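You operate a simulated robot arm through the tools that you are given. There is no shell and no other tool.

You run a simulated robot arm. Do the job below in one go: nothing can be reset, and whatever is moved stays where it is left.

## Task
Put things in order on the table top. At the end: the white garlic bulb is in the clear blue-handled tub; the black spice jar (marked "PEPPER") stands where the silver steel scoop stood; the silver steel scoop stands where the purple packet (marked "SUGAR") stood; the purple packet stands where the white garlic bulb stood; whatever was shut is shut again. Leave all else as you found it, and nothing knocked over.

The check looks at the end state, three seconds after you hand in, the way a careful person would. Anything else that was tipped, shoved, dropped, spilled or broken makes it a failure.

## Robot
A 5-joint arm with a two-finger parallel gripper, fixed in place. Base frame: the origin is at the foot of the arm, x ahead of it, y to its left, z up; the work surface is at about z = 0. Lengths are in mm, angles in degrees, forces in N, time in s.
With the tool pointing down near the work surface it reaches from about 260 to 680 mm from the base axis. Its first joint turns from -66.0 to 66.0 degrees. The tool tilts only in the upright plane through the base axis and itself; it spins freely about its own axis. Payload 2.9 kg.
Tool frame: the origin (TCP) lies between the finger pads and is the grasp point; the fingertips stand 30 mm ahead of it; z points along the fingers, y is the line along which they close. The gripper opens to 110 mm. The fingers are 20 mm wide and 10 mm thick; the gripper's body (48 by 112 mm) begins 55 mm behind the TCP.
Orientation is told as [roll, pitch, yaw] about the base's x, y, z axes, in that order, counted from this pose: with the fingers straight down and closing along the base's y, the tool's x points along the base's -x, its y along +y and its z along -z.

## Interface
- The arm moves only by the tool servo_tool. Its argument "plan" is a list of rows, each a list of 7 numbers: the shift along the tool's x, y, z in cm, then the turn, a rotation vector about the tool's x, y, z in degrees, then the gripper command, from -1 (fully open) to 1 (shut), values between in proportion. In form: [[tx, ty, tz, wx, wy, wz, claw], ...]. A call has 1 to 20 rows; each row is the pose to reach, as a shift and turn from the pose commanded when the call began, along the tool's axes at that moment. A row lasts 0.2 s, in which the tool goes at most 50 mm and 8.6 degrees; a call with a longer step from one row to the next is refused whole, and so is a gripper value outside its range. A pose out of reach is approached as far as the arm can. The call stops where the force on the tool passes 40 N (or 10 N more than at its start, if that is more) or the arm is blocked; 0.2 s more then pass. Each finger travels about 108 mm/s and halts on what it meets, pressing with about 22 N; the grip force reading is that of the motor and also rises with nothing between the fingers. The clock runs only during rows and for 0.2 s after the last one: add rows that repeat a pose to give the fingers time. It gives the time, the measured TCP pose, the force on the tool (base axes), the opening and the grip force at its end, in the units of the frame above (readings bear some noise), with the torque about the TCP (base axes, N m) and any sound that the robot's microphone picked up, and new pictures: "pictures" is both (left out), scene, wrist or none.
- Cameras (640 x 400 px; columns grow to the right, rows downward): "scene" is fixed at [54.2, -475.3, 598.4]; the picture's right is [0.52, -0.85, 0.00], its down [-0.53, -0.32, -0.79] and it looks along [0.67, 0.41, -0.62] (base axes); focal length 262 px, centre (320, 200). "wrist" rides on the gripper at [72, 17, -103] in the tool frame; the picture's right is [-0.23, 0.97, 0.00], its down [-0.76, -0.18, -0.62] and it looks along [-0.61, -0.14, 0.78] (tool axes); focal length 222 px, centre (320, 200). There is no depth. A picture from a camera that has moved, and an enlarged one, comes with that camera's place and axes in the base frame and with its lens.
- close_up(camera, box): a new picture of the part [left, top, right, bottom] of that camera's present view, enlarged. The clock stands still meanwhile.
- close_job(): hands the job in; it is judged then, once.

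Places have to be worked out from the pictures, the camera data and where the tool is seen. Open the gripper and draw the arm clear of the work before you hand the job in, unless the task says otherwise.

The tools are called as name(argument=value, ...) on one line, values as JSON. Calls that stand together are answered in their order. servo_tool: Moves the arm, as the interface text tells. Its arguments: {"type":"object","properties":{"plan":{"type":"array","items":{"type":"array","items":{"type":"number"}}},"pictures":{"type":"string","enum":["both","scene","wrist","none"]}},"required":["plan"]} The other tools are called the same way: close_up (camera, box) takes an enlarged picture of a part of a camera's view; close_job () hands the job in.

At the start:

```text
clock: 0.0
tcp_pos: [428.4, -14.7, 318.8]
orientation: [0.0, 0.0, -0.1]
contact_force: [0.6, 1.5, 0.9]
torque: [-0.01, -0.03, -0.01]
finger_gap: 110.1
finger_force: 0.0
```

scene: 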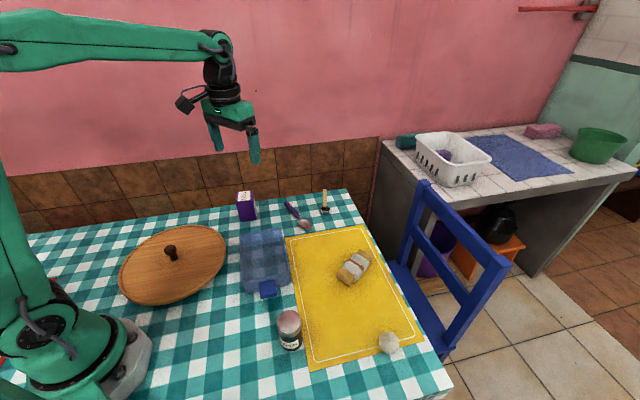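
wrist: 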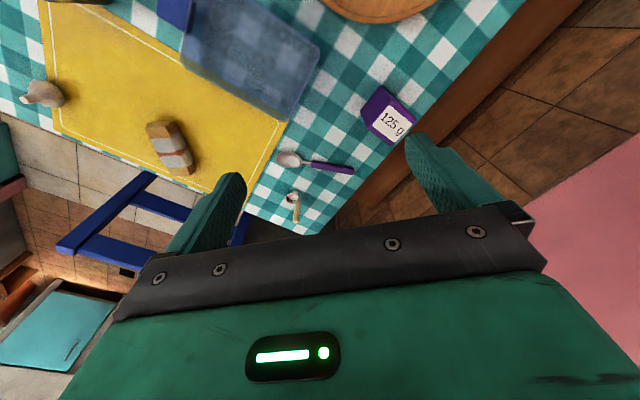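

I'll first look closely at the table before moving anything.

close_up(camera="scene", box=[220, 180, 380, 280])

close_up(camera="scene", box=[240, 270, 440, 395])

close_up(camera="scene", box=[100, 200, 300, 325])

close_up(camera="wrist", box=[0, 0, 440, 240])

```text
4.00 times, centred on (300, 230) of scene
camera zoom: at [54.2, -475.3, 598.4], right [0.52, -0.85, 0.0], down [-0.53, -0.32, -0.79], along [0.67, 0.41, -0.62], focal length 1048 px, centre (400, 80)
```

zoom: 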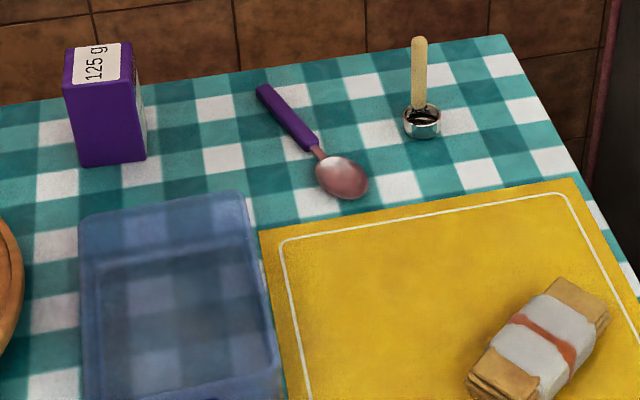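

```text
3.20 times, centred on (340, 332) of scene
camera zoom: at [54.2, -475.3, 598.4], right [0.52, -0.85, 0.0], down [-0.53, -0.32, -0.79], along [0.67, 0.41, -0.62], focal length 838 px, centre (256, -224)
```

zoom: 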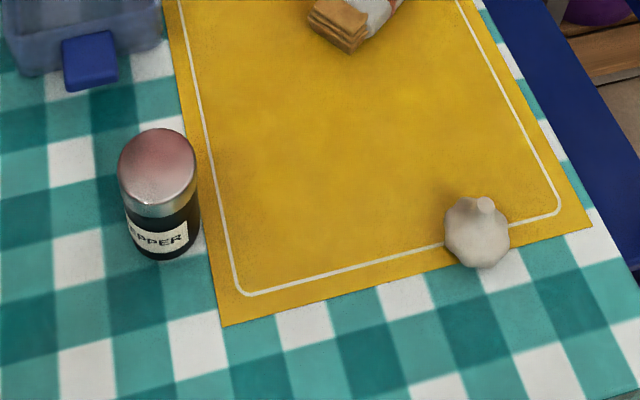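

```text
3.20 times, centred on (200, 262) of scene
camera zoom: at [54.2, -475.3, 598.4], right [0.52, -0.85, 0.0], down [-0.53, -0.32, -0.79], along [0.67, 0.41, -0.62], focal length 838 px, centre (704, 0)
```

zoom: 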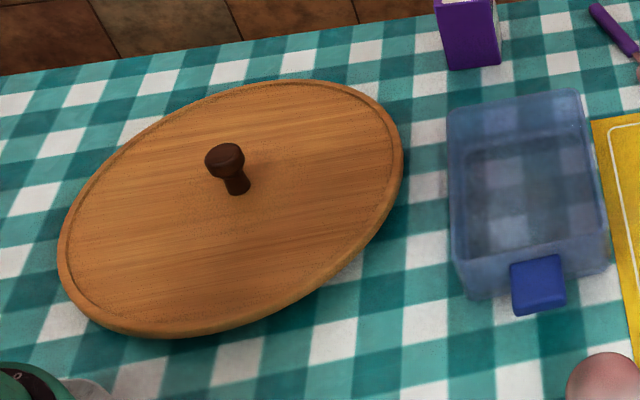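

```text
1.45 times, centred on (220, 120) of wrist
camera zoom: at [355.2, 2.5, 421.9], right [0.23, 0.97, 0.0], down [0.76, -0.18, 0.62], along [0.61, -0.14, -0.78], focal length 323 px, centre (466, 316)
```

zoom: 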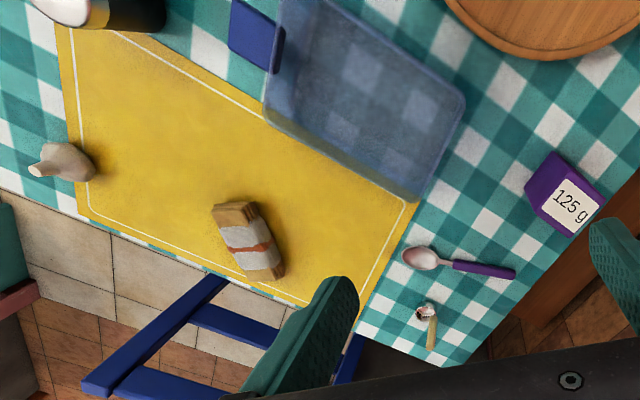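

The scoop seems to stand on its cup with an upright handle, the packet is a box about 88 mm tall. I need to know whether the tub is covered, so I enlarge it from both cameras.

close_up(camera="scene", box=[230, 220, 310, 305])

close_up(camera="wrist", box=[150, 0, 330, 120])

close_up(camera="scene", box=[310, 180, 350, 220])

close_up(camera="wrist", box=[0, 60, 100, 130])

close_up(camera="wrist", box=[260, 130, 380, 230])

```text
4.71 times, centred on (270, 262) of scene
camera zoom: at [54.2, -475.3, 598.4], right [0.52, -0.85, 0.0], down [-0.53, -0.32, -0.79], along [0.67, 0.41, -0.62], focal length 1232 px, centre (555, -94)
```

zoom: 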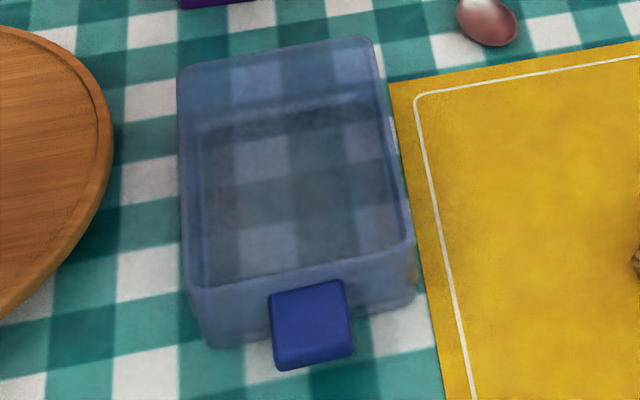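

```text
3.33 times, centred on (240, 60) of wrist
camera zoom: at [355.2, 2.5, 421.9], right [0.23, 0.97, 0.0], down [0.76, -0.18, 0.62], along [0.61, -0.14, -0.78], focal length 740 px, centre (587, 667)
```

zoom: 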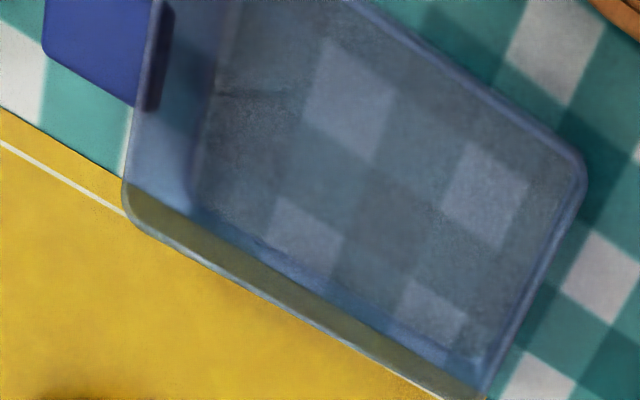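

```text
10.00 times, centred on (330, 200) of scene
camera zoom: at [54.2, -475.3, 598.4], right [0.52, -0.85, 0.0], down [-0.53, -0.32, -0.79], along [0.67, 0.41, -0.62], focal length 2619 px, centre (220, 200)
```

zoom: 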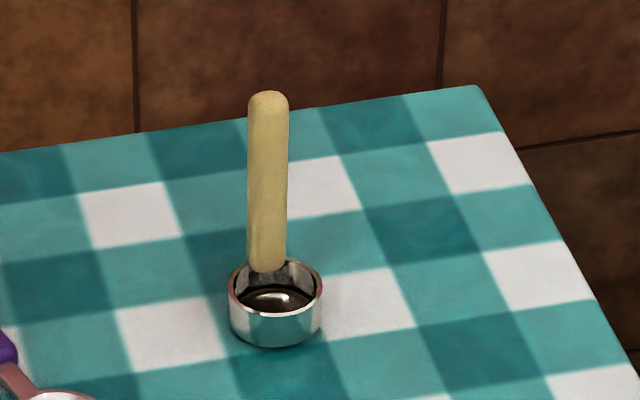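

```text
5.71 times, centred on (50, 95) of wrist
camera zoom: at [355.2, 2.5, 421.9], right [0.23, 0.97, 0.0], down [0.76, -0.18, 0.62], along [0.61, -0.14, -0.78], focal length 1269 px, centre (1863, 800)
```

zoom: 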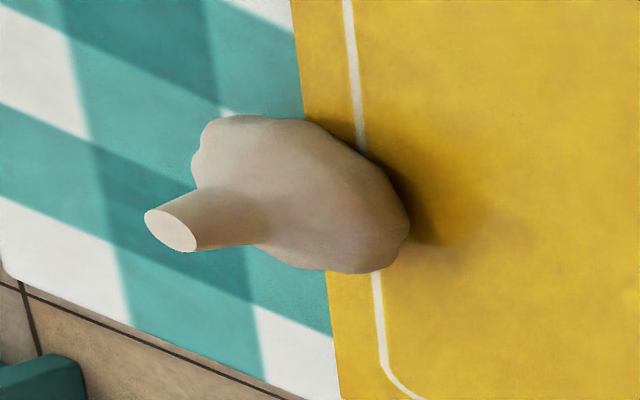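

```text
4.00 times, centred on (320, 180) of wrist
camera zoom: at [355.2, 2.5, 421.9], right [0.23, 0.97, 0.0], down [0.76, -0.18, 0.62], along [0.61, -0.14, -0.78], focal length 888 px, centre (320, 280)
```

zoom: 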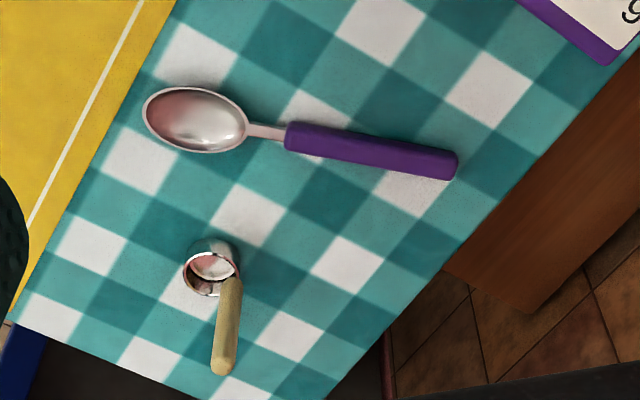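

The garlic stands upright around (340, -471), the jar around (233, -293), the scoop near (655, -130), the packet near (500, 81), the tub centred near (370, -102). I move above the tub with the wrist spun by -43.5° to see whether it has a lid.

servo_tool(plan=[[1.14, -1.59, 1.98, 0, 0, 7.25, -1], [2.28, -3.18, 3.96, 0, 0, 14.5, -1], [3.42, -4.77, 5.94, 0, 0, 21.75, -1], [4.56, -6.36, 7.92, 0, 0, 29, -1], [5.7, -7.95, 9.9, 0, 0, 36.25, -1], [6.84, -9.53, 11.88, 0, 0, 43.5, -1], [6.84, -9.53, 11.88, 0, 0, 43.5, -1]])

```text
clock: 1.6
tcp_pos: [360.6, -110.0, 201.0]
orientation: [0.1, 0.1, -43.6]
contact_force: [0.6, -0.2, -1.1]
torque: [0.01, 0.0, -0.01]
finger_gap: 110.2
finger_force: 0.0
camera wrist: at [318.7, -48.5, 303.3], right [0.84, 0.55, 0.0], down [0.43, -0.65, 0.62], along [0.34, -0.52, -0.78], focal length 222 px, centre (320, 200)
```

scene: 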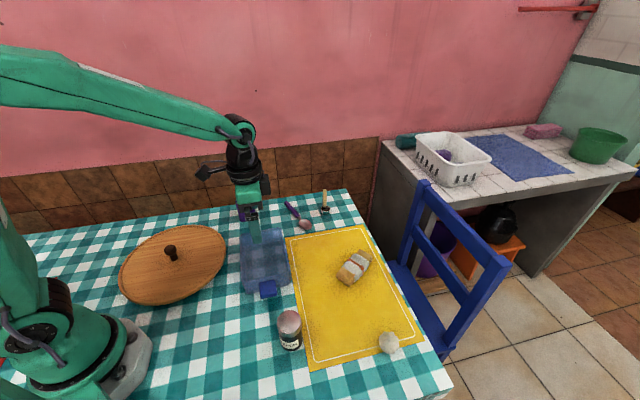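
wrist: 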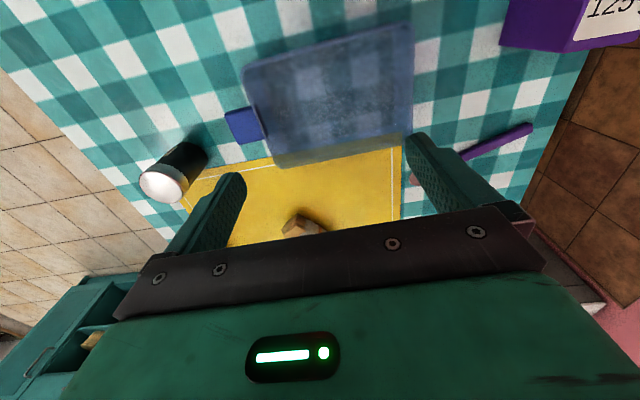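

close_up(camera="wrist", box=[220, 10, 430, 175])

close_up(camera="wrist", box=[120, 100, 240, 220])

close_up(camera="scene", box=[225, 215, 315, 305])

```text
2.42 times, centred on (325, 92) of wrist
camera zoom: at [318.7, -48.5, 303.3], right [0.84, 0.55, 0.0], down [0.43, -0.65, 0.62], along [0.34, -0.52, -0.78], focal length 538 px, centre (308, 461)
```

zoom: 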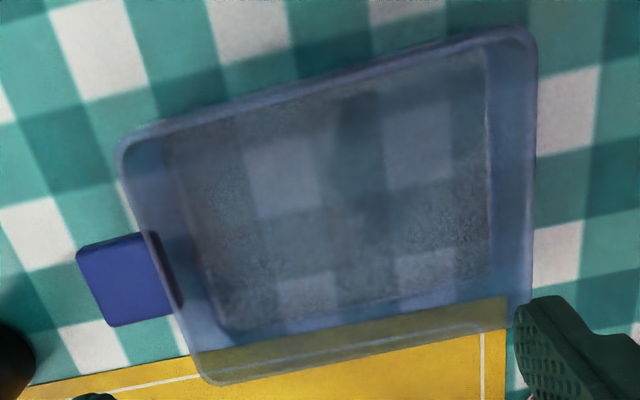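

```text
3.33 times, centred on (180, 160) of wrist
camera zoom: at [318.7, -48.5, 303.3], right [0.84, 0.55, 0.0], down [0.43, -0.65, 0.62], along [0.34, -0.52, -0.78], focal length 740 px, centre (787, 333)
```

zoom: 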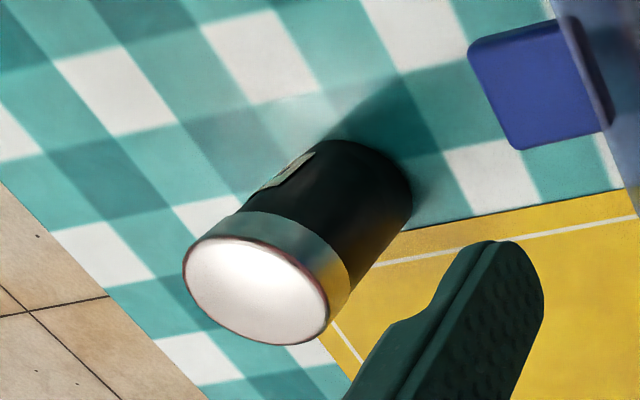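

```text
4.44 times, centred on (270, 260) of scene
camera zoom: at [54.1, -475.3, 598.4], right [0.52, -0.85, 0.0], down [-0.53, -0.32, -0.79], along [0.67, 0.41, -0.62], focal length 1164 px, centre (542, -67)
```

zoom: 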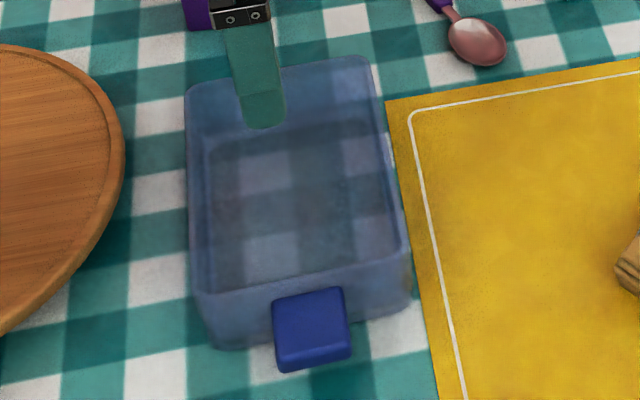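

The tub looks open (rim about 55 mm high, centre about (373, -103), long axis at roughly 46°). Next I go over the garlic at about (340, -471) to refine its place.

servo_tool(plan=[[-2.93, -3.45, 0.25, 0, 0, 0, -1], [-5.85, -6.89, 0.5, 0, 0, 0, -1], [-8.78, -10.34, 0.75, 0, 0, 0, -1], [-11.7, -13.79, 1.0, 0, 0, 0, -1], [-14.63, -17.23, 1.25, 0, 0, 0, -1], [-17.55, -20.68, 1.5, 0, 0, 0, -1], [-20.48, -24.12, 1.75, 0, 0, 0, -1], [-23.4, -27.57, 2.0, 0, 0, 0, -1], [-23.4, -27.57, 2.0, 0, 0, 0, -1]])

```text
clock: 3.6
tcp_pos: [339.2, -471.5, 180.0]
orientation: [0.0, 0.0, -43.5]
contact_force: [-0.7, -1.2, -0.4]
torque: [-0.01, -0.02, 0.02]
finger_gap: 110.0
finger_force: 0.1
camera wrist: at [298.1, -409.2, 283.0], right [0.84, 0.55, 0.0], down [0.43, -0.65, 0.62], along [0.34, -0.52, -0.78], focal length 222 px, centre (320, 200)
```

scene: 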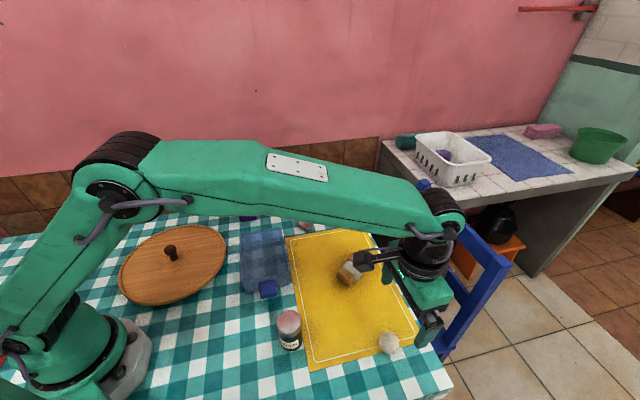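
wrist: 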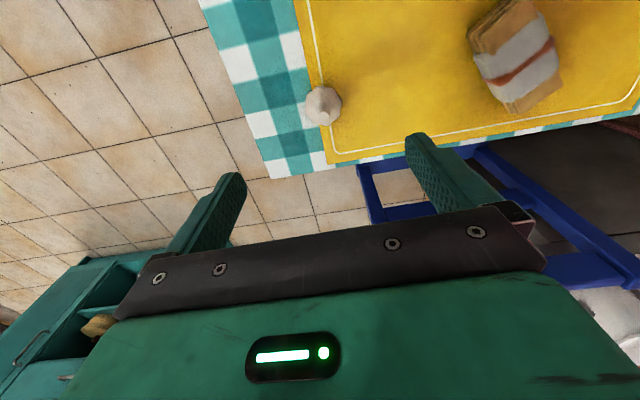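

close_up(camera="wrist", box=[280, 60, 370, 150])

close_up(camera="scene", box=[360, 310, 420, 370])

```text
4.44 times, centred on (325, 105) of wrist
camera zoom: at [298.1, -409.2, 283.0], right [0.84, 0.55, 0.0], down [0.43, -0.65, 0.62], along [0.34, -0.52, -0.78], focal length 987 px, centre (298, 622)
```

zoom: 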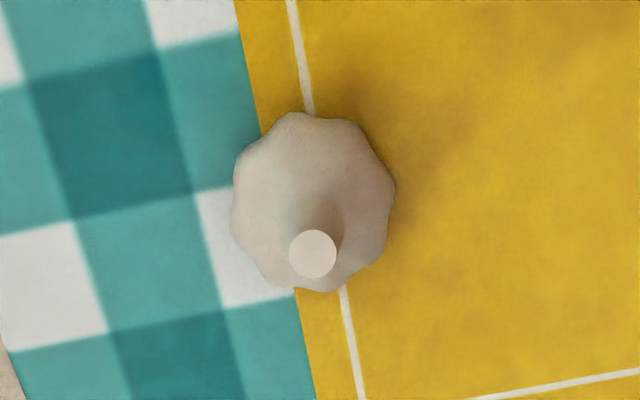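

```text
6.67 times, centred on (390, 340) of scene
camera zoom: at [54.1, -475.3, 598.4], right [0.52, -0.85, 0.0], down [-0.53, -0.32, -0.79], along [0.67, 0.41, -0.62], focal length 1746 px, centre (-147, -733)
```

zoom: 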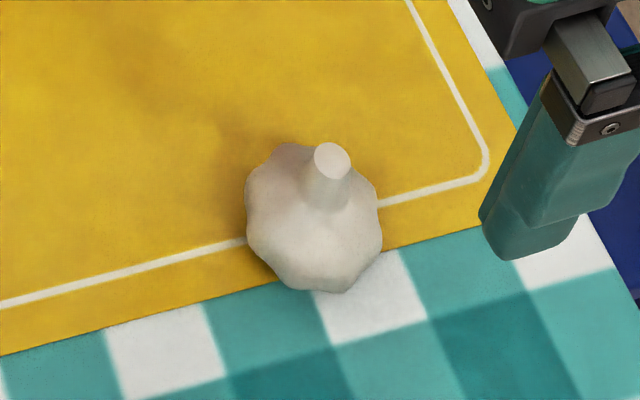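

The garlic's bulb is about 43 mm wide, centred at (342, -470), with its stem reaching about z = 55. I descend around it, tips just above the mat, and close.

servo_tool(plan=[[-0.08, 0.21, 4, 0, 0, 0, -1], [-0.08, 0.21, 8, 0, 0, 0, -1], [-0.08, 0.21, 11.5, 0, 0, 0, -1], [-0.08, 0.21, 13.5, 0, 0, 0, -1], [-0.08, 0.21, 14.6, 0, 0, 0, -1], [-0.08, 0.21, 14.6, 0, 0, 0, -1]])

```text
clock: 5.0
tcp_pos: [342.6, -471.0, 33.3]
orientation: [0.0, 0.0, -43.5]
contact_force: [0.4, -0.8, 0.0]
torque: [-0.01, 0.02, -0.01]
finger_gap: 110.2
finger_force: 0.0
camera wrist: at [300.2, -407.6, 136.4], right [0.84, 0.55, 0.0], down [0.43, -0.65, 0.62], along [0.34, -0.52, -0.78], focal length 222 px, centre (320, 200)
```

scene: 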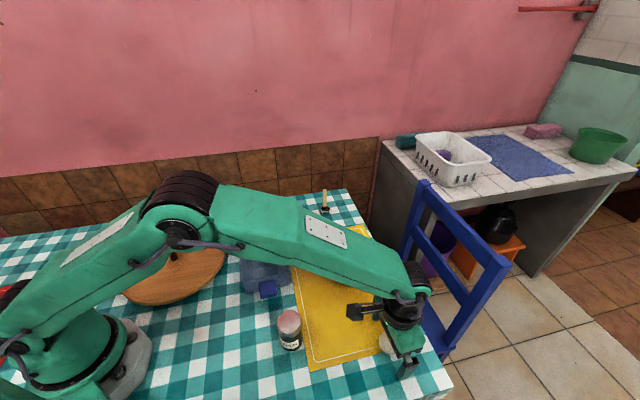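
wrist: 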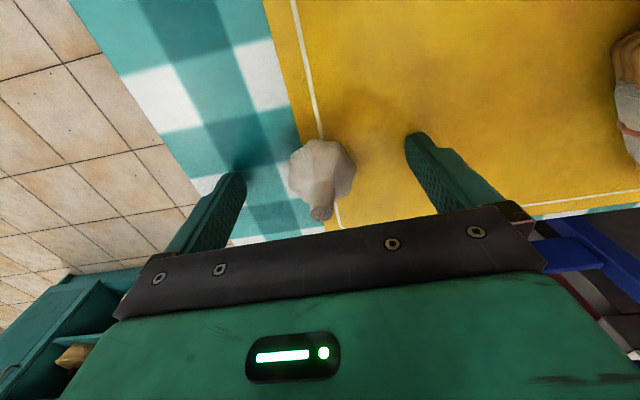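

The bulb sits midway between the open fingers. I close on it.

servo_tool(plan=[[0, 0, 0, 0, 0, 0, 0], [0, 0, 0, 0, 0, 0, 0.3], [0, 0, 0, 0, 0, 0, 1], [0, 0, 0, 0, 0, 0, 1], [0, 0, 0, 0, 0, 0, 1]], pictures="wrist")

```text
clock: 6.2
tcp_pos: [342.6, -470.1, 33.5]
orientation: [0.0, 0.0, -43.5]
contact_force: [0.6, 0.1, 0.3]
torque: [-0.01, -0.01, 0.03]
finger_gap: 40.3
finger_force: 21.8
camera wrist: at [300.3, -407.6, 136.8], right [0.84, 0.55, 0.0], down [0.43, -0.65, 0.62], along [0.34, -0.52, -0.78], focal length 222 px, centre (320, 200)
```

wrist: 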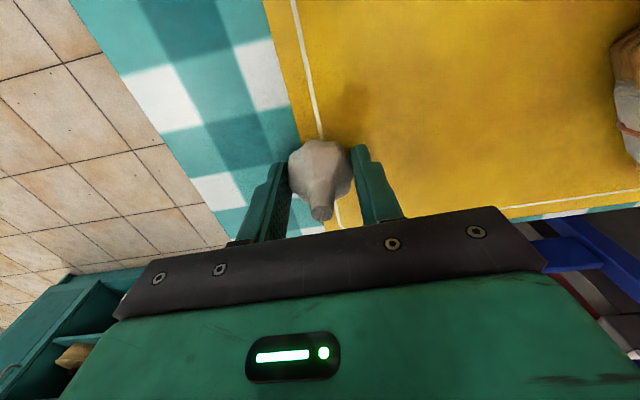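

Grip holds at 40.3 mm. I lift and carry the bulb over the tub centre at (373, -103).

servo_tool(plan=[[0, 0, -2, 0, 0, 0, 1], [0, 0, -6, 0, 0, 0, 1], [0, 0, -10, 0, 0, 0, 1], [0, 0, -12, 0, 0, 0, 1], [2.88, 3.6, -12, 0, 0, 0, 1], [5.75, 7.19, -12, 0, 0, 0, 1], [8.63, 10.78, -12, 0, 0, 0, 1], [11.5, 14.38, -12, 0, 0, 0, 1], [14.38, 17.97, -12, 0, 0, 0, 1], [17.26, 21.57, -12, 0, 0, 0, 1], [20.13, 25.16, -12, 0, 0, 0, 1], [23.0, 28.76, -12, 0, 0, 0, 1], [23.0, 28.76, -12, 0, 0, 0, 1]])

```text
clock: 9.0
tcp_pos: [372.1, -102.4, 155.1]
orientation: [0.1, 0.1, -43.5]
contact_force: [-0.2, 0.3, -0.2]
torque: [0.0, -0.02, -0.01]
finger_gap: 0.1
finger_force: 21.6
camera wrist: at [331.0, -40.4, 257.8], right [0.84, 0.55, 0.0], down [0.43, -0.65, 0.62], along [0.34, -0.52, -0.78], focal length 222 px, centre (320, 200)
```

scene: 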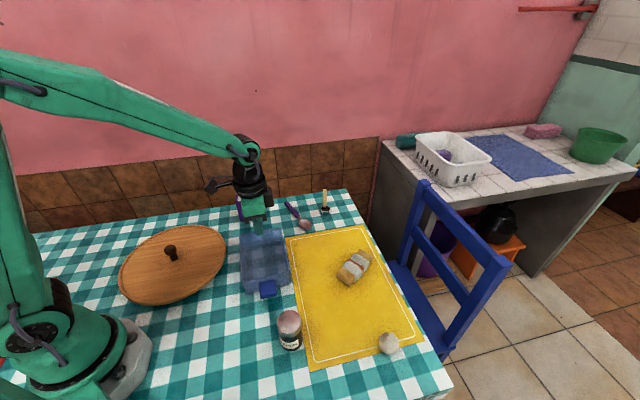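
wrist: 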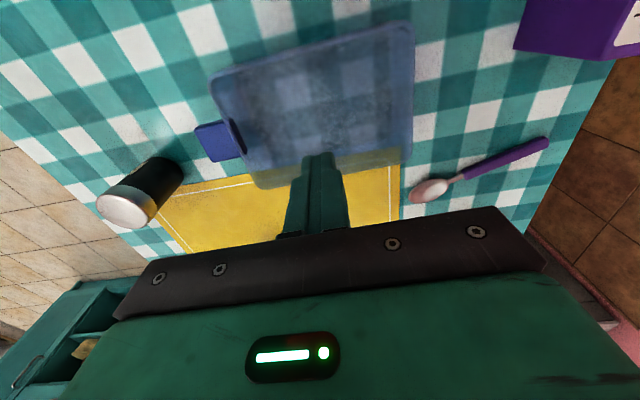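

The fingers are shut on nothing: the bulb slipped out when I lifted. I look at where it is now.

close_up(camera="scene", box=[360, 310, 420, 370])

close_up(camera="wrist", box=[190, 0, 430, 200])

```text
6.67 times, centred on (390, 340) of scene
camera zoom: at [54.2, -475.2, 598.4], right [0.52, -0.85, 0.0], down [-0.53, -0.32, -0.79], along [0.67, 0.41, -0.62], focal length 1746 px, centre (-147, -733)
```

zoom: 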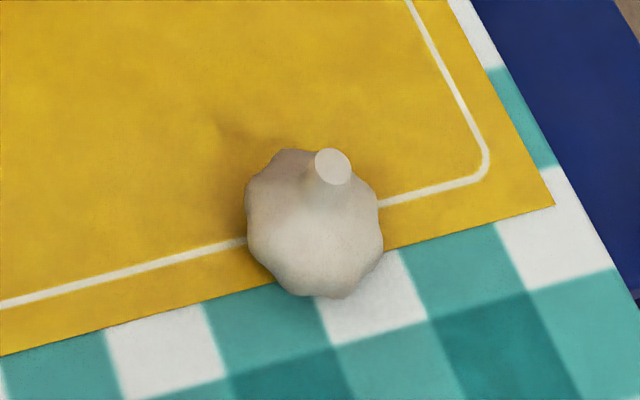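

```text
2.00 times, centred on (310, 100) of wrist
camera zoom: at [331.0, -40.4, 257.8], right [0.84, 0.55, 0.0], down [0.43, -0.65, 0.62], along [0.34, -0.52, -0.78], focal length 444 px, centre (340, 400)
```

zoom: 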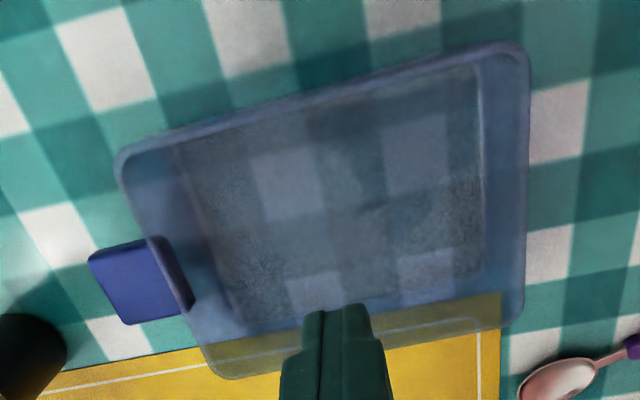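

The garlic is still upright within 2 mm of where it was, so it simply slid out at the start of the lift. I return above it with open fingers to regrasp lower and lift slower.

servo_tool(plan=[[-2.88, -3.61, 0, 0, 0, 0, -1], [-5.75, -7.22, 0, 0, 0, 0, -1], [-8.63, -10.84, 0, 0, 0, 0, -1], [-11.5, -14.45, 0, 0, 0, 0, -1], [-14.38, -18.06, 0, 0, 0, 0, -1], [-17.25, -21.67, 0, 0, 0, 0, -1], [-20.13, -25.29, 0, 0, 0, 0, -1], [-23.0, -28.9, 0, 0, 0, 0, -1], [-23.0, -28.9, 4, 0, 0, 0, -1], [-23.0, -28.9, 6, 0, 0, 0, -1], [-23.0, -28.9, 6, 0, 0, 0, -1]], pictures="wrist")

close_up(camera="wrist", box=[250, 80, 390, 210])

```text
clock: 11.4
tcp_pos: [340.4, -472.4, 94.0]
orientation: [0.0, 0.1, -43.6]
contact_force: [-0.3, -0.5, -0.3]
torque: [0.01, 0.0, 0.0]
finger_gap: 110.1
finger_force: 0.1
camera wrist: at [298.5, -409.5, 196.4], right [0.84, 0.55, 0.0], down [0.43, -0.65, 0.62], along [0.34, -0.52, -0.78], focal length 222 px, centre (320, 200)
```

wrist: 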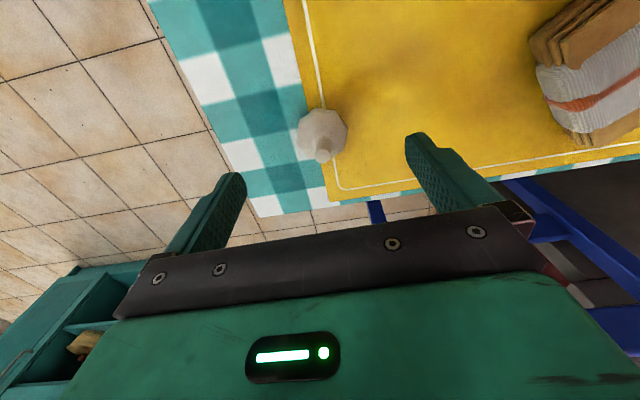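

```text
3.08 times, centred on (320, 145) of wrist
camera zoom: at [298.5, -409.5, 196.4], right [0.84, 0.55, 0.0], down [0.43, -0.65, 0.62], along [0.34, -0.52, -0.78], focal length 684 px, centre (320, 369)
```

zoom: 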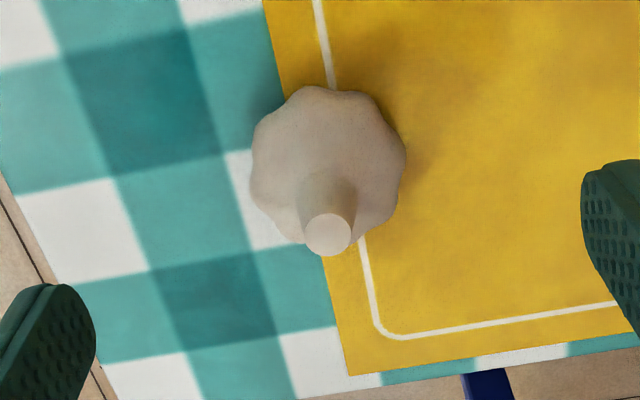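

Bulb centre re-measured at about (341.5, -470). I descend to z ≈ 31 so the pads sit lower on the bulb, checking for contact force with the mat.

servo_tool(plan=[[0.03, 0.1, 3, 0, 0, 0, -1], [0.03, 0.1, 5, 0, 0, 0, -1], [0.03, 0.1, 5.9, 0, 0, 0, -1], [0.03, 0.1, 6.2, 0, 0, 0, -1], [0.03, 0.1, 6.3, 0, 0, 0, -1], [0.03, 0.1, 6.3, 0, 0, 0, -1]], pictures="none")

```text
clock: 12.8
tcp_pos: [342.0, -469.9, 30.4]
orientation: [0.0, -0.1, -43.5]
contact_force: [-0.4, -0.4, -0.1]
torque: [0.02, 0.03, 0.04]
finger_gap: 109.8
finger_force: 0.1
```

No contact with the mat yet at z ≈ 30.5. I close firmly, give the fingers time, then lift 2 cm very slowly.

servo_tool(plan=[[0, 0, 0, 0, 0, 0, 0], [0, 0, 0, 0, 0, 0, 0.2], [0, 0, 0, 0, 0, 0, 0.5], [0, 0, 0, 0, 0, 0, 1], [0, 0, 0, 0, 0, 0, 1], [0, 0, 0, 0, 0, 0, 1], [0, 0, 0, 0, 0, 0, 1]], pictures="wrist")

close_up(camera="wrist", box=[230, 110, 410, 240])

close_up(camera="scene", box=[360, 310, 420, 370])

```text
clock: 14.4
tcp_pos: [341.5, -469.0, 31.6]
orientation: [0.0, -0.1, -43.5]
contact_force: [-0.1, 0.4, -0.1]
torque: [-0.01, 0.0, -0.02]
finger_gap: 40.7
finger_force: 22.7
camera wrist: at [299.6, -407.6, 133.7], right [0.84, 0.55, 0.0], down [0.43, -0.65, 0.62], along [0.34, -0.52, -0.78], focal length 222 px, centre (320, 200)
```

wrist: 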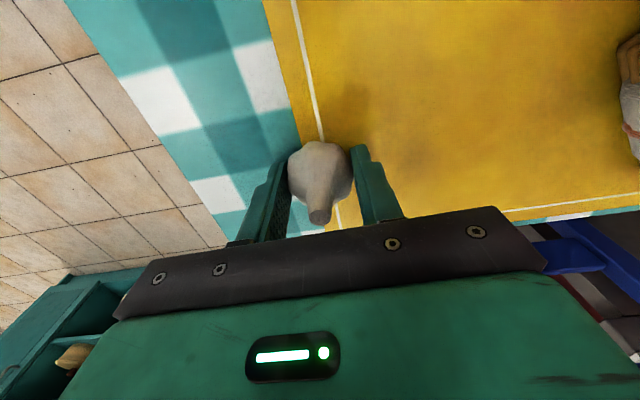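

```text
3.08 times, centred on (320, 175) of wrist
camera zoom: at [299.6, -407.6, 133.7], right [0.84, 0.55, 0.0], down [0.43, -0.65, 0.62], along [0.34, -0.52, -0.78], focal length 684 px, centre (320, 277)
```

zoom: 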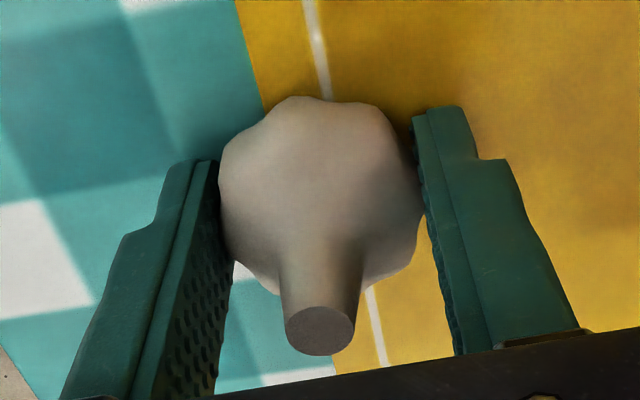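

```text
6.67 times, centred on (390, 340) of scene
camera zoom: at [54.2, -475.3, 598.4], right [0.52, -0.85, 0.0], down [-0.53, -0.32, -0.79], along [0.67, 0.41, -0.62], focal length 1746 px, centre (-147, -733)
```

zoom: 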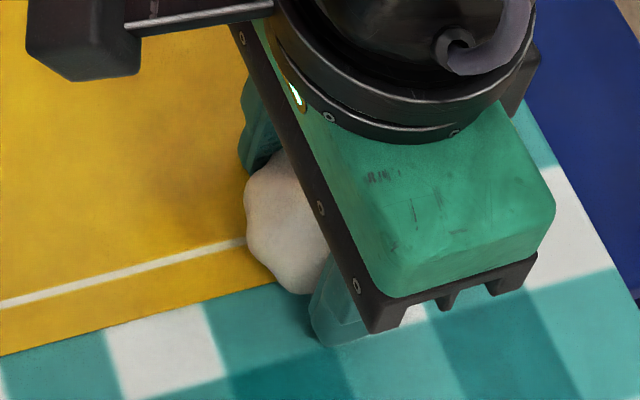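

Bulb is squarely between the pads at 40.7 mm. I lift slowly by 15 mm and check the opening.

servo_tool(plan=[[0, 0, -0.1, 0, 0, 0, 1], [0, 0, -0.25, 0, 0, 0, 1], [0, 0, -0.4, 0, 0, 0, 1], [0, 0, -0.6, 0, 0, 0, 1], [0, 0, -0.8, 0, 0, 0, 1], [0, 0, -1.0, 0, 0, 0, 1], [0, 0, -1.0, 0, 0, 0, 1]], pictures="wrist")

close_up(camera="wrist", box=[230, 110, 410, 240])

```text
clock: 16.0
tcp_pos: [341.2, -470.7, 41.5]
orientation: [0.0, 0.0, -43.4]
contact_force: [0.1, 0.5, -0.6]
torque: [-0.01, -0.01, -0.03]
finger_gap: 40.1
finger_force: 21.7
camera wrist: at [299.6, -408.1, 144.2], right [0.84, 0.55, 0.0], down [0.43, -0.65, 0.62], along [0.34, -0.52, -0.78], focal length 222 px, centre (320, 200)
```

wrist: 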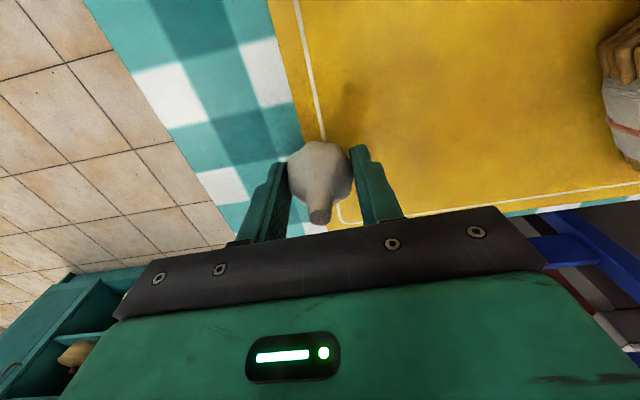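

```text
3.08 times, centred on (320, 175) of wrist
camera zoom: at [299.6, -408.1, 144.2], right [0.84, 0.55, 0.0], down [0.43, -0.65, 0.62], along [0.34, -0.52, -0.78], focal length 684 px, centre (320, 277)
```

zoom: 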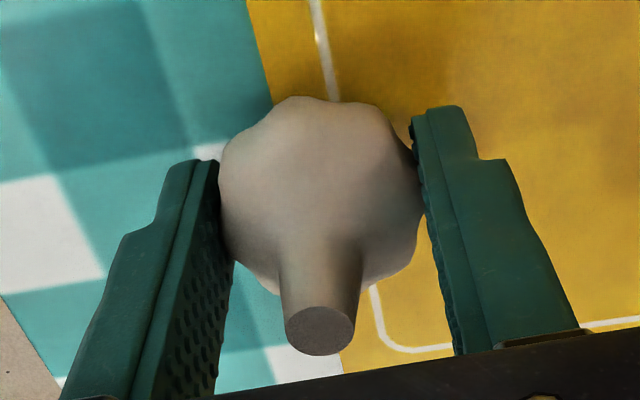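

The bulb stays put in the grip this time. I continue lifting gently to z ≈ 120.

servo_tool(plan=[[0, 0, -0.2, 0, 0, 0, 1], [0, 0, -0.5, 0, 0, 0, 1], [0, 0, -0.9, 0, 0, 0, 1], [0, 0, -1.4, 0, 0, 0, 1], [0, 0, -2.0, 0, 0, 0, 1], [0, 0, -2.7, 0, 0, 0, 1], [0, 0, -3.4, 0, 0, 0, 1], [0, 0, -4.1, 0, 0, 0, 1], [0, 0, -4.8, 0, 0, 0, 1], [0, 0, -5.5, 0, 0, 0, 1], [0, 0, -6.2, 0, 0, 0, 1], [0, 0, -6.8, 0, 0, 0, 1], [0, 0, -7.3, 0, 0, 0, 1], [0, 0, -7.7, 0, 0, 0, 1], [0, 0, -7.9, 0, 0, 0, 1], [0, 0, -8.0, 0, 0, 0, 1], [0, 0, -8.0, 0, 0, 0, 1]], pictures="wrist")

```text
clock: 19.6
tcp_pos: [341.6, -470.6, 121.0]
orientation: [0.0, 0.0, -43.4]
contact_force: [0.1, -0.2, -1.2]
torque: [-0.01, -0.02, 0.02]
finger_gap: 40.1
finger_force: 21.8
camera wrist: at [299.6, -407.9, 224.2], right [0.84, 0.55, 0.0], down [0.43, -0.65, 0.62], along [0.34, -0.52, -0.78], focal length 222 px, centre (320, 200)
```

wrist: 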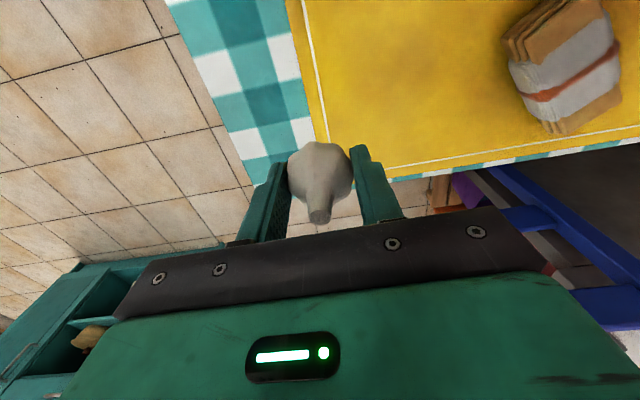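

Still gripped. I carry it smoothly over the tub at z ≈ 121.

servo_tool(plan=[[0.23, 0.29, 0, 0, 0, 0, 1], [0.92, 1.15, 0, 0, 0, 0, 1], [2.07, 2.59, 0, 0, 0, 0, 1], [3.45, 4.32, 0, 0, 0, 0, 1], [5.06, 6.33, 0, 0, 0, 0, 1], [6.66, 8.35, 0, 0, 0, 0, 1], [8.27, 10.36, 0, 0, 0, 0, 1], [9.88, 12.38, 0, 0, 0, 0, 1], [11.49, 14.4, 0, 0, 0, 0, 1], [13.1, 16.41, 0, 0, 0, 0, 1], [14.71, 18.43, 0, 0, 0, 0, 1], [16.32, 20.44, 0, 0, 0, 0, 1], [17.92, 22.46, 0, 0, 0, 0, 1], [19.53, 24.47, 0, 0, 0, 0, 1], [20.91, 26.2, 0, 0, 0, 0, 1], [22.06, 27.64, 0, 0, 0, 0, 1], [22.75, 28.5, 0, 0, 0, 0, 1], [22.98, 28.79, 0, 0, 0, 0, 1], [22.98, 28.79, 0, 0, 0, 0, 1]])

```text
clock: 23.6
tcp_pos: [372.3, -104.0, 121.1]
orientation: [0.0, 0.1, -43.5]
contact_force: [0.0, -0.4, -1.2]
torque: [0.0, -0.03, -0.03]
finger_gap: 40.3
finger_force: 22.1
camera wrist: at [330.9, -40.8, 224.2], right [0.84, 0.55, 0.0], down [0.43, -0.65, 0.62], along [0.34, -0.52, -0.78], focal length 222 px, centre (320, 200)
```

scene: 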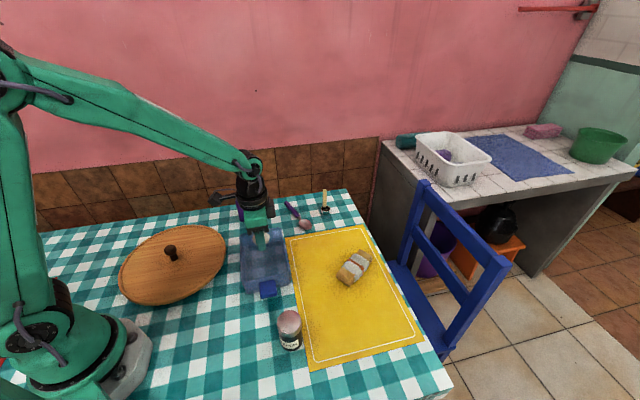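
wrist: 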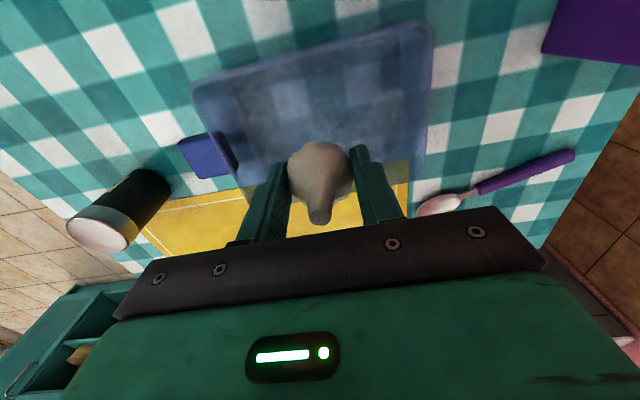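

Held securely over the tub. I lower part way to z ≈ 88 (bulb bottom near rim height) and look for any lid before going inside.

servo_tool(plan=[[0, 0, 0.3, 0, 0, 0, 1], [0, 0, 0.9, 0, 0, 0, 1], [0, 0, 1.6, 0, 0, 0, 1], [0, 0, 2.3, 0, 0, 0, 1], [0, 0, 2.9, 0, 0, 0, 1], [0, 0, 3.3, 0, 0, 0, 1], [0, 0, 3.3, 0, 0, 0, 1]])

close_up(camera="scene", box=[220, 200, 320, 305])

close_up(camera="wrist", box=[170, 20, 450, 240])

```text
clock: 25.2
tcp_pos: [372.1, -103.3, 87.7]
orientation: [0.0, 0.0, -43.5]
contact_force: [-0.1, 0.3, -0.3]
torque: [0.0, -0.04, -0.01]
finger_gap: 40.4
finger_force: 21.8
camera wrist: at [331.2, -40.7, 191.3], right [0.84, 0.55, 0.0], down [0.43, -0.65, 0.62], along [0.34, -0.52, -0.78], focal length 222 px, centre (320, 200)
```

scene: 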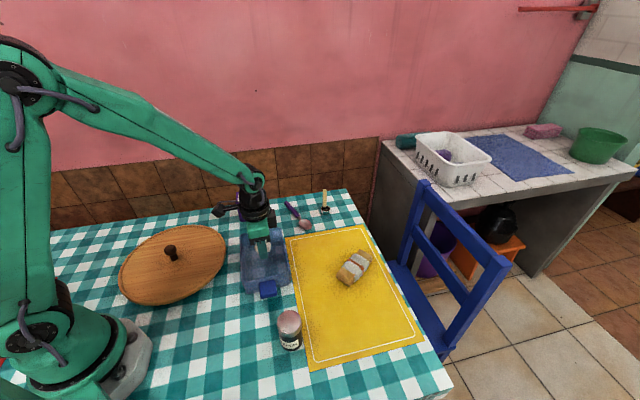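
wrist: 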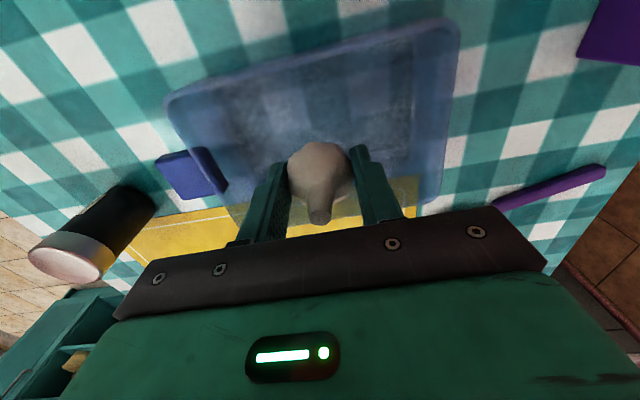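

```text
3.81 times, centred on (270, 252) of scene
camera zoom: at [54.2, -475.3, 598.4], right [0.52, -0.85, 0.0], down [-0.53, -0.32, -0.79], along [0.67, 0.41, -0.62], focal length 998 px, centre (510, 0)
```

zoom: 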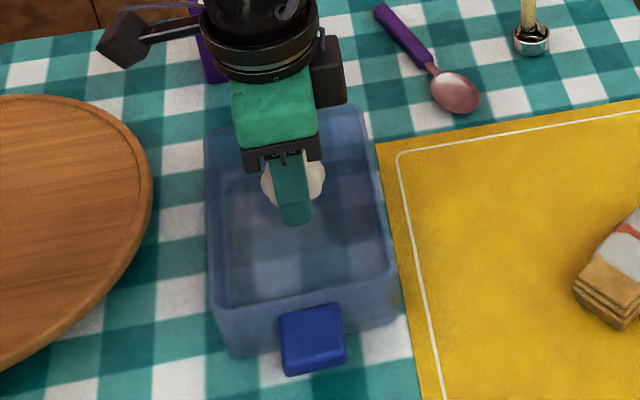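

```text
1.82 times, centred on (310, 130) of wrist
camera zoom: at [331.2, -40.7, 191.3], right [0.84, 0.55, 0.0], down [0.43, -0.65, 0.62], along [0.34, -0.52, -0.78], focal length 404 px, centre (338, 327)
```

zoom: 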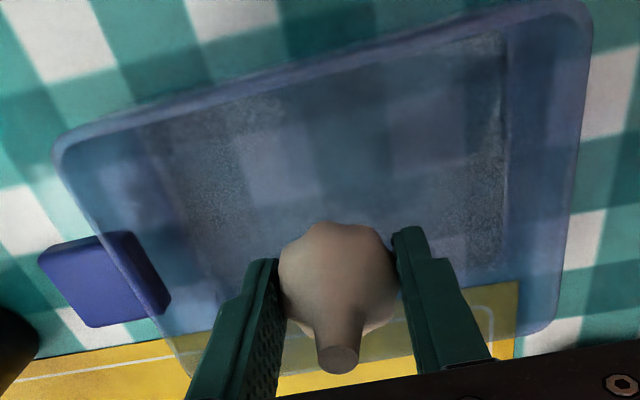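

No lid is visible and no contact. I keep lowering gently to z ≈ 60 and check the force.

servo_tool(plan=[[0, 0, 0.3, 0, 0, 0, 1], [0, 0, 0.7, 0, 0, 0, 1], [0, 0, 1.1, 0, 0, 0, 1], [0, 0, 1.5, 0, 0, 0, 1], [0, 0, 1.9, 0, 0, 0, 1], [0, 0, 2.3, 0, 0, 0, 1], [0, 0, 2.6, 0, 0, 0, 1], [0, 0, 2.8, 0, 0, 0, 1], [0, 0, 2.8, 0, 0, 0, 1]])

close_up(camera="scene", box=[220, 200, 320, 305])

```text
clock: 27.2
tcp_pos: [371.7, -102.7, 61.4]
orientation: [-0.1, -0.1, -43.4]
contact_force: [1.0, 0.2, -0.5]
torque: [-0.02, 0.0, -0.02]
finger_gap: 40.3
finger_force: 21.7
camera wrist: at [331.0, -40.8, 163.0], right [0.84, 0.55, 0.0], down [0.43, -0.65, 0.62], along [0.34, -0.52, -0.78], focal length 222 px, centre (320, 200)
```

scene: 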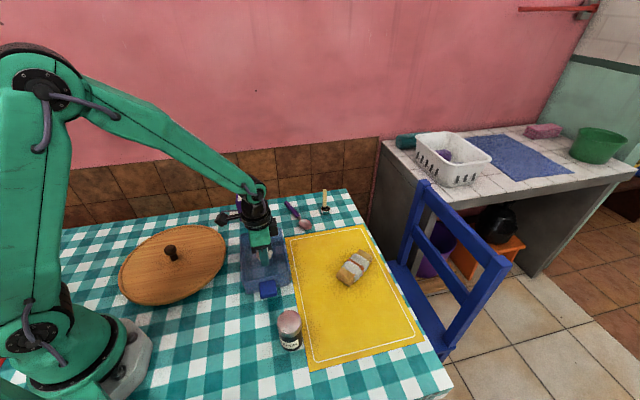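
wrist: 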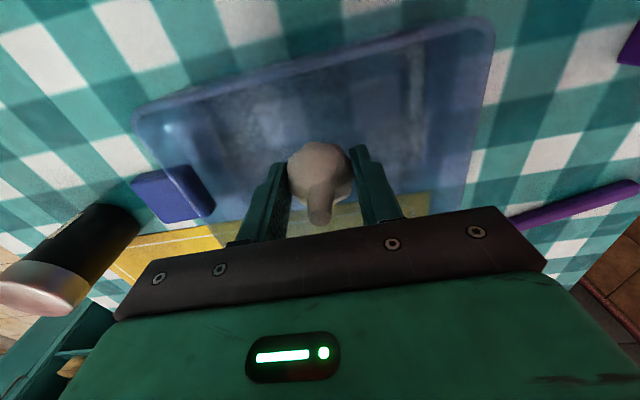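

```text
3.81 times, centred on (270, 252) of scene
camera zoom: at [54.2, -475.3, 598.4], right [0.52, -0.85, 0.0], down [-0.53, -0.32, -0.79], along [0.67, 0.41, -0.62], focal length 998 px, centre (510, 0)
```

zoom: 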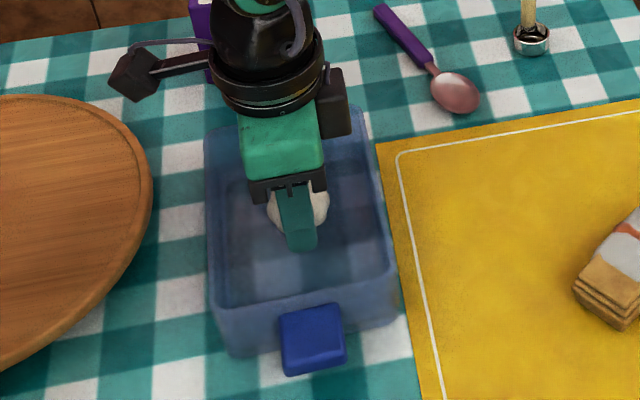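

No contact inside the tub at z ≈ 60. I lower slowly another 20 mm toward the tub floor.

servo_tool(plan=[[0, 0, 0.4, 0, 0, 0, 1], [0, 0, 0.8, 0, 0, 0, 1], [0, 0, 1.2, 0, 0, 0, 1], [0, 0, 1.5, 0, 0, 0, 1], [0, 0, 1.8, 0, 0, 0, 1], [0, 0, 2.0, 0, 0, 0, 1], [0, 0, 2.0, 0, 0, 0, 1]], pictures="wrist")

```text
clock: 28.8
tcp_pos: [372.9, -102.4, 40.0]
orientation: [0.0, 0.0, -43.5]
contact_force: [0.2, -0.7, -0.5]
torque: [-0.03, -0.02, 0.01]
finger_gap: 40.5
finger_force: 22.4
camera wrist: at [331.2, -40.8, 143.1], right [0.84, 0.55, 0.0], down [0.43, -0.65, 0.62], along [0.34, -0.52, -0.78], focal length 222 px, centre (320, 200)
```

wrist: 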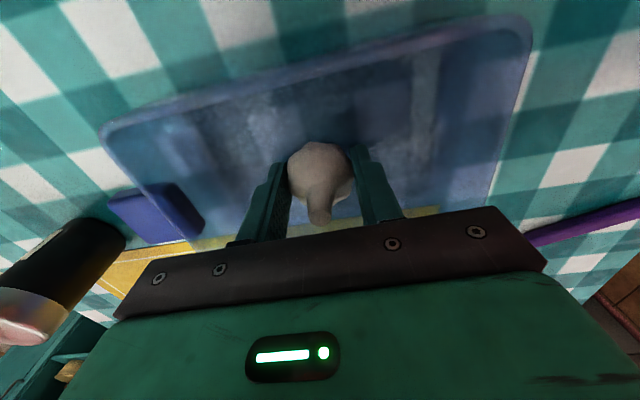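

Still no contact at z ≈ 40. I go down 2–3 mm at a time to feel the tub floor.

servo_tool(plan=[[0, 0, 0.1, 0, 0, 0, 1], [0, 0, 0.2, 0, 0, 0, 1], [0, 0, 0.3, 0, 0, 0, 1], [0, 0, 0.3, 0, 0, 0, 1]], pictures="none")

```text
clock: 29.8
tcp_pos: [373.0, -102.2, 37.2]
orientation: [-0.1, 0.1, -43.5]
contact_force: [0.6, 0.0, -0.4]
torque: [-0.01, 0.03, 0.0]
finger_gap: 40.3
finger_force: 22.4
```

servo_tool(plan=[[0, 0, 0.1, 0, 0, 0, 1], [0, 0, 0.2, 0, 0, 0, 1], [0, 0, 0.2, 0, 0, 0, 1]], pictures="none")

```text
clock: 30.6
tcp_pos: [372.1, -103.3, 36.8]
orientation: [0.0, 0.0, -43.4]
contact_force: [-2.3, 1.9, 7.8]
torque: [0.02, 0.09, 0.01]
finger_gap: 40.2
finger_force: 22.7
```

Contact force of about 8 N says the bulb has met the tub floor. I back off 1 mm and open part way (about 80 mm, staying within the tub walls), then rise.

servo_tool(plan=[[0, 0, -0.1, 0, 0, 0, 1], [0, 0, -0.1, 0, 0, 0, 0.2], [0, 0, -0.1, 0, 0, 0, 0], [0, 0, -0.1, 0, 0, 0, -0.45], [0, 0, -0.1, 0, 0, 0, -0.45]], pictures="wrist")

```text
clock: 31.8
tcp_pos: [372.0, -103.0, 36.6]
orientation: [0.0, 0.1, -43.5]
contact_force: [-0.5, -0.1, -0.1]
torque: [0.0, -0.01, 0.02]
finger_gap: 79.8
finger_force: 0.0
camera wrist: at [331.1, -40.8, 139.1], right [0.84, 0.55, 0.0], down [0.43, -0.65, 0.62], along [0.34, -0.52, -0.78], focal length 222 px, centre (320, 200)
```

wrist: 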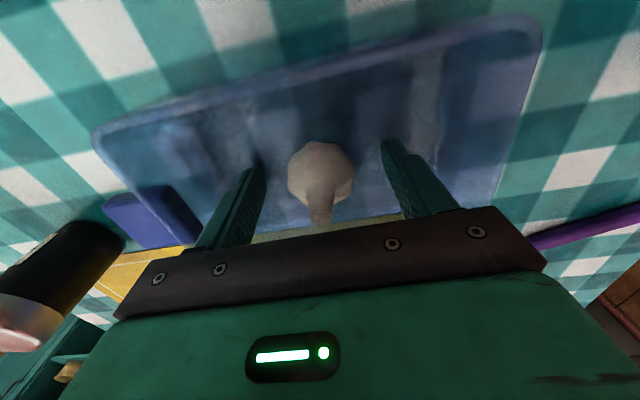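

The garlic stands free in the tub. I rise straight up, then go over to the purple packet near (500, 81).

servo_tool(plan=[[0, 0, -1, 0, 0, 0, -0.45], [0, 0, -3, 0, 0, 0, -0.45], [0, 0, -6.5, 0, 0, 0, -0.45], [0, 0, -11, 0, 0, 0, -0.45], [0, 0, -16.3, 0, 0, 0, -1], [0.69, 4.42, -16.3, 0, 0, 0, -1], [1.38, 8.84, -16.3, 0, 0, 0, -1], [2.07, 13.25, -16.3, 0, 0, 0, -1], [2.76, 17.67, -16.3, 0, 0, 0, -1], [3.45, 22.09, -16.3, 0, 0, 0, -1], [3.45, 22.09, -16.3, 0, 0, 0, -1]])

```text
refused: row 5 steps farther than a row can; nothing moved
```

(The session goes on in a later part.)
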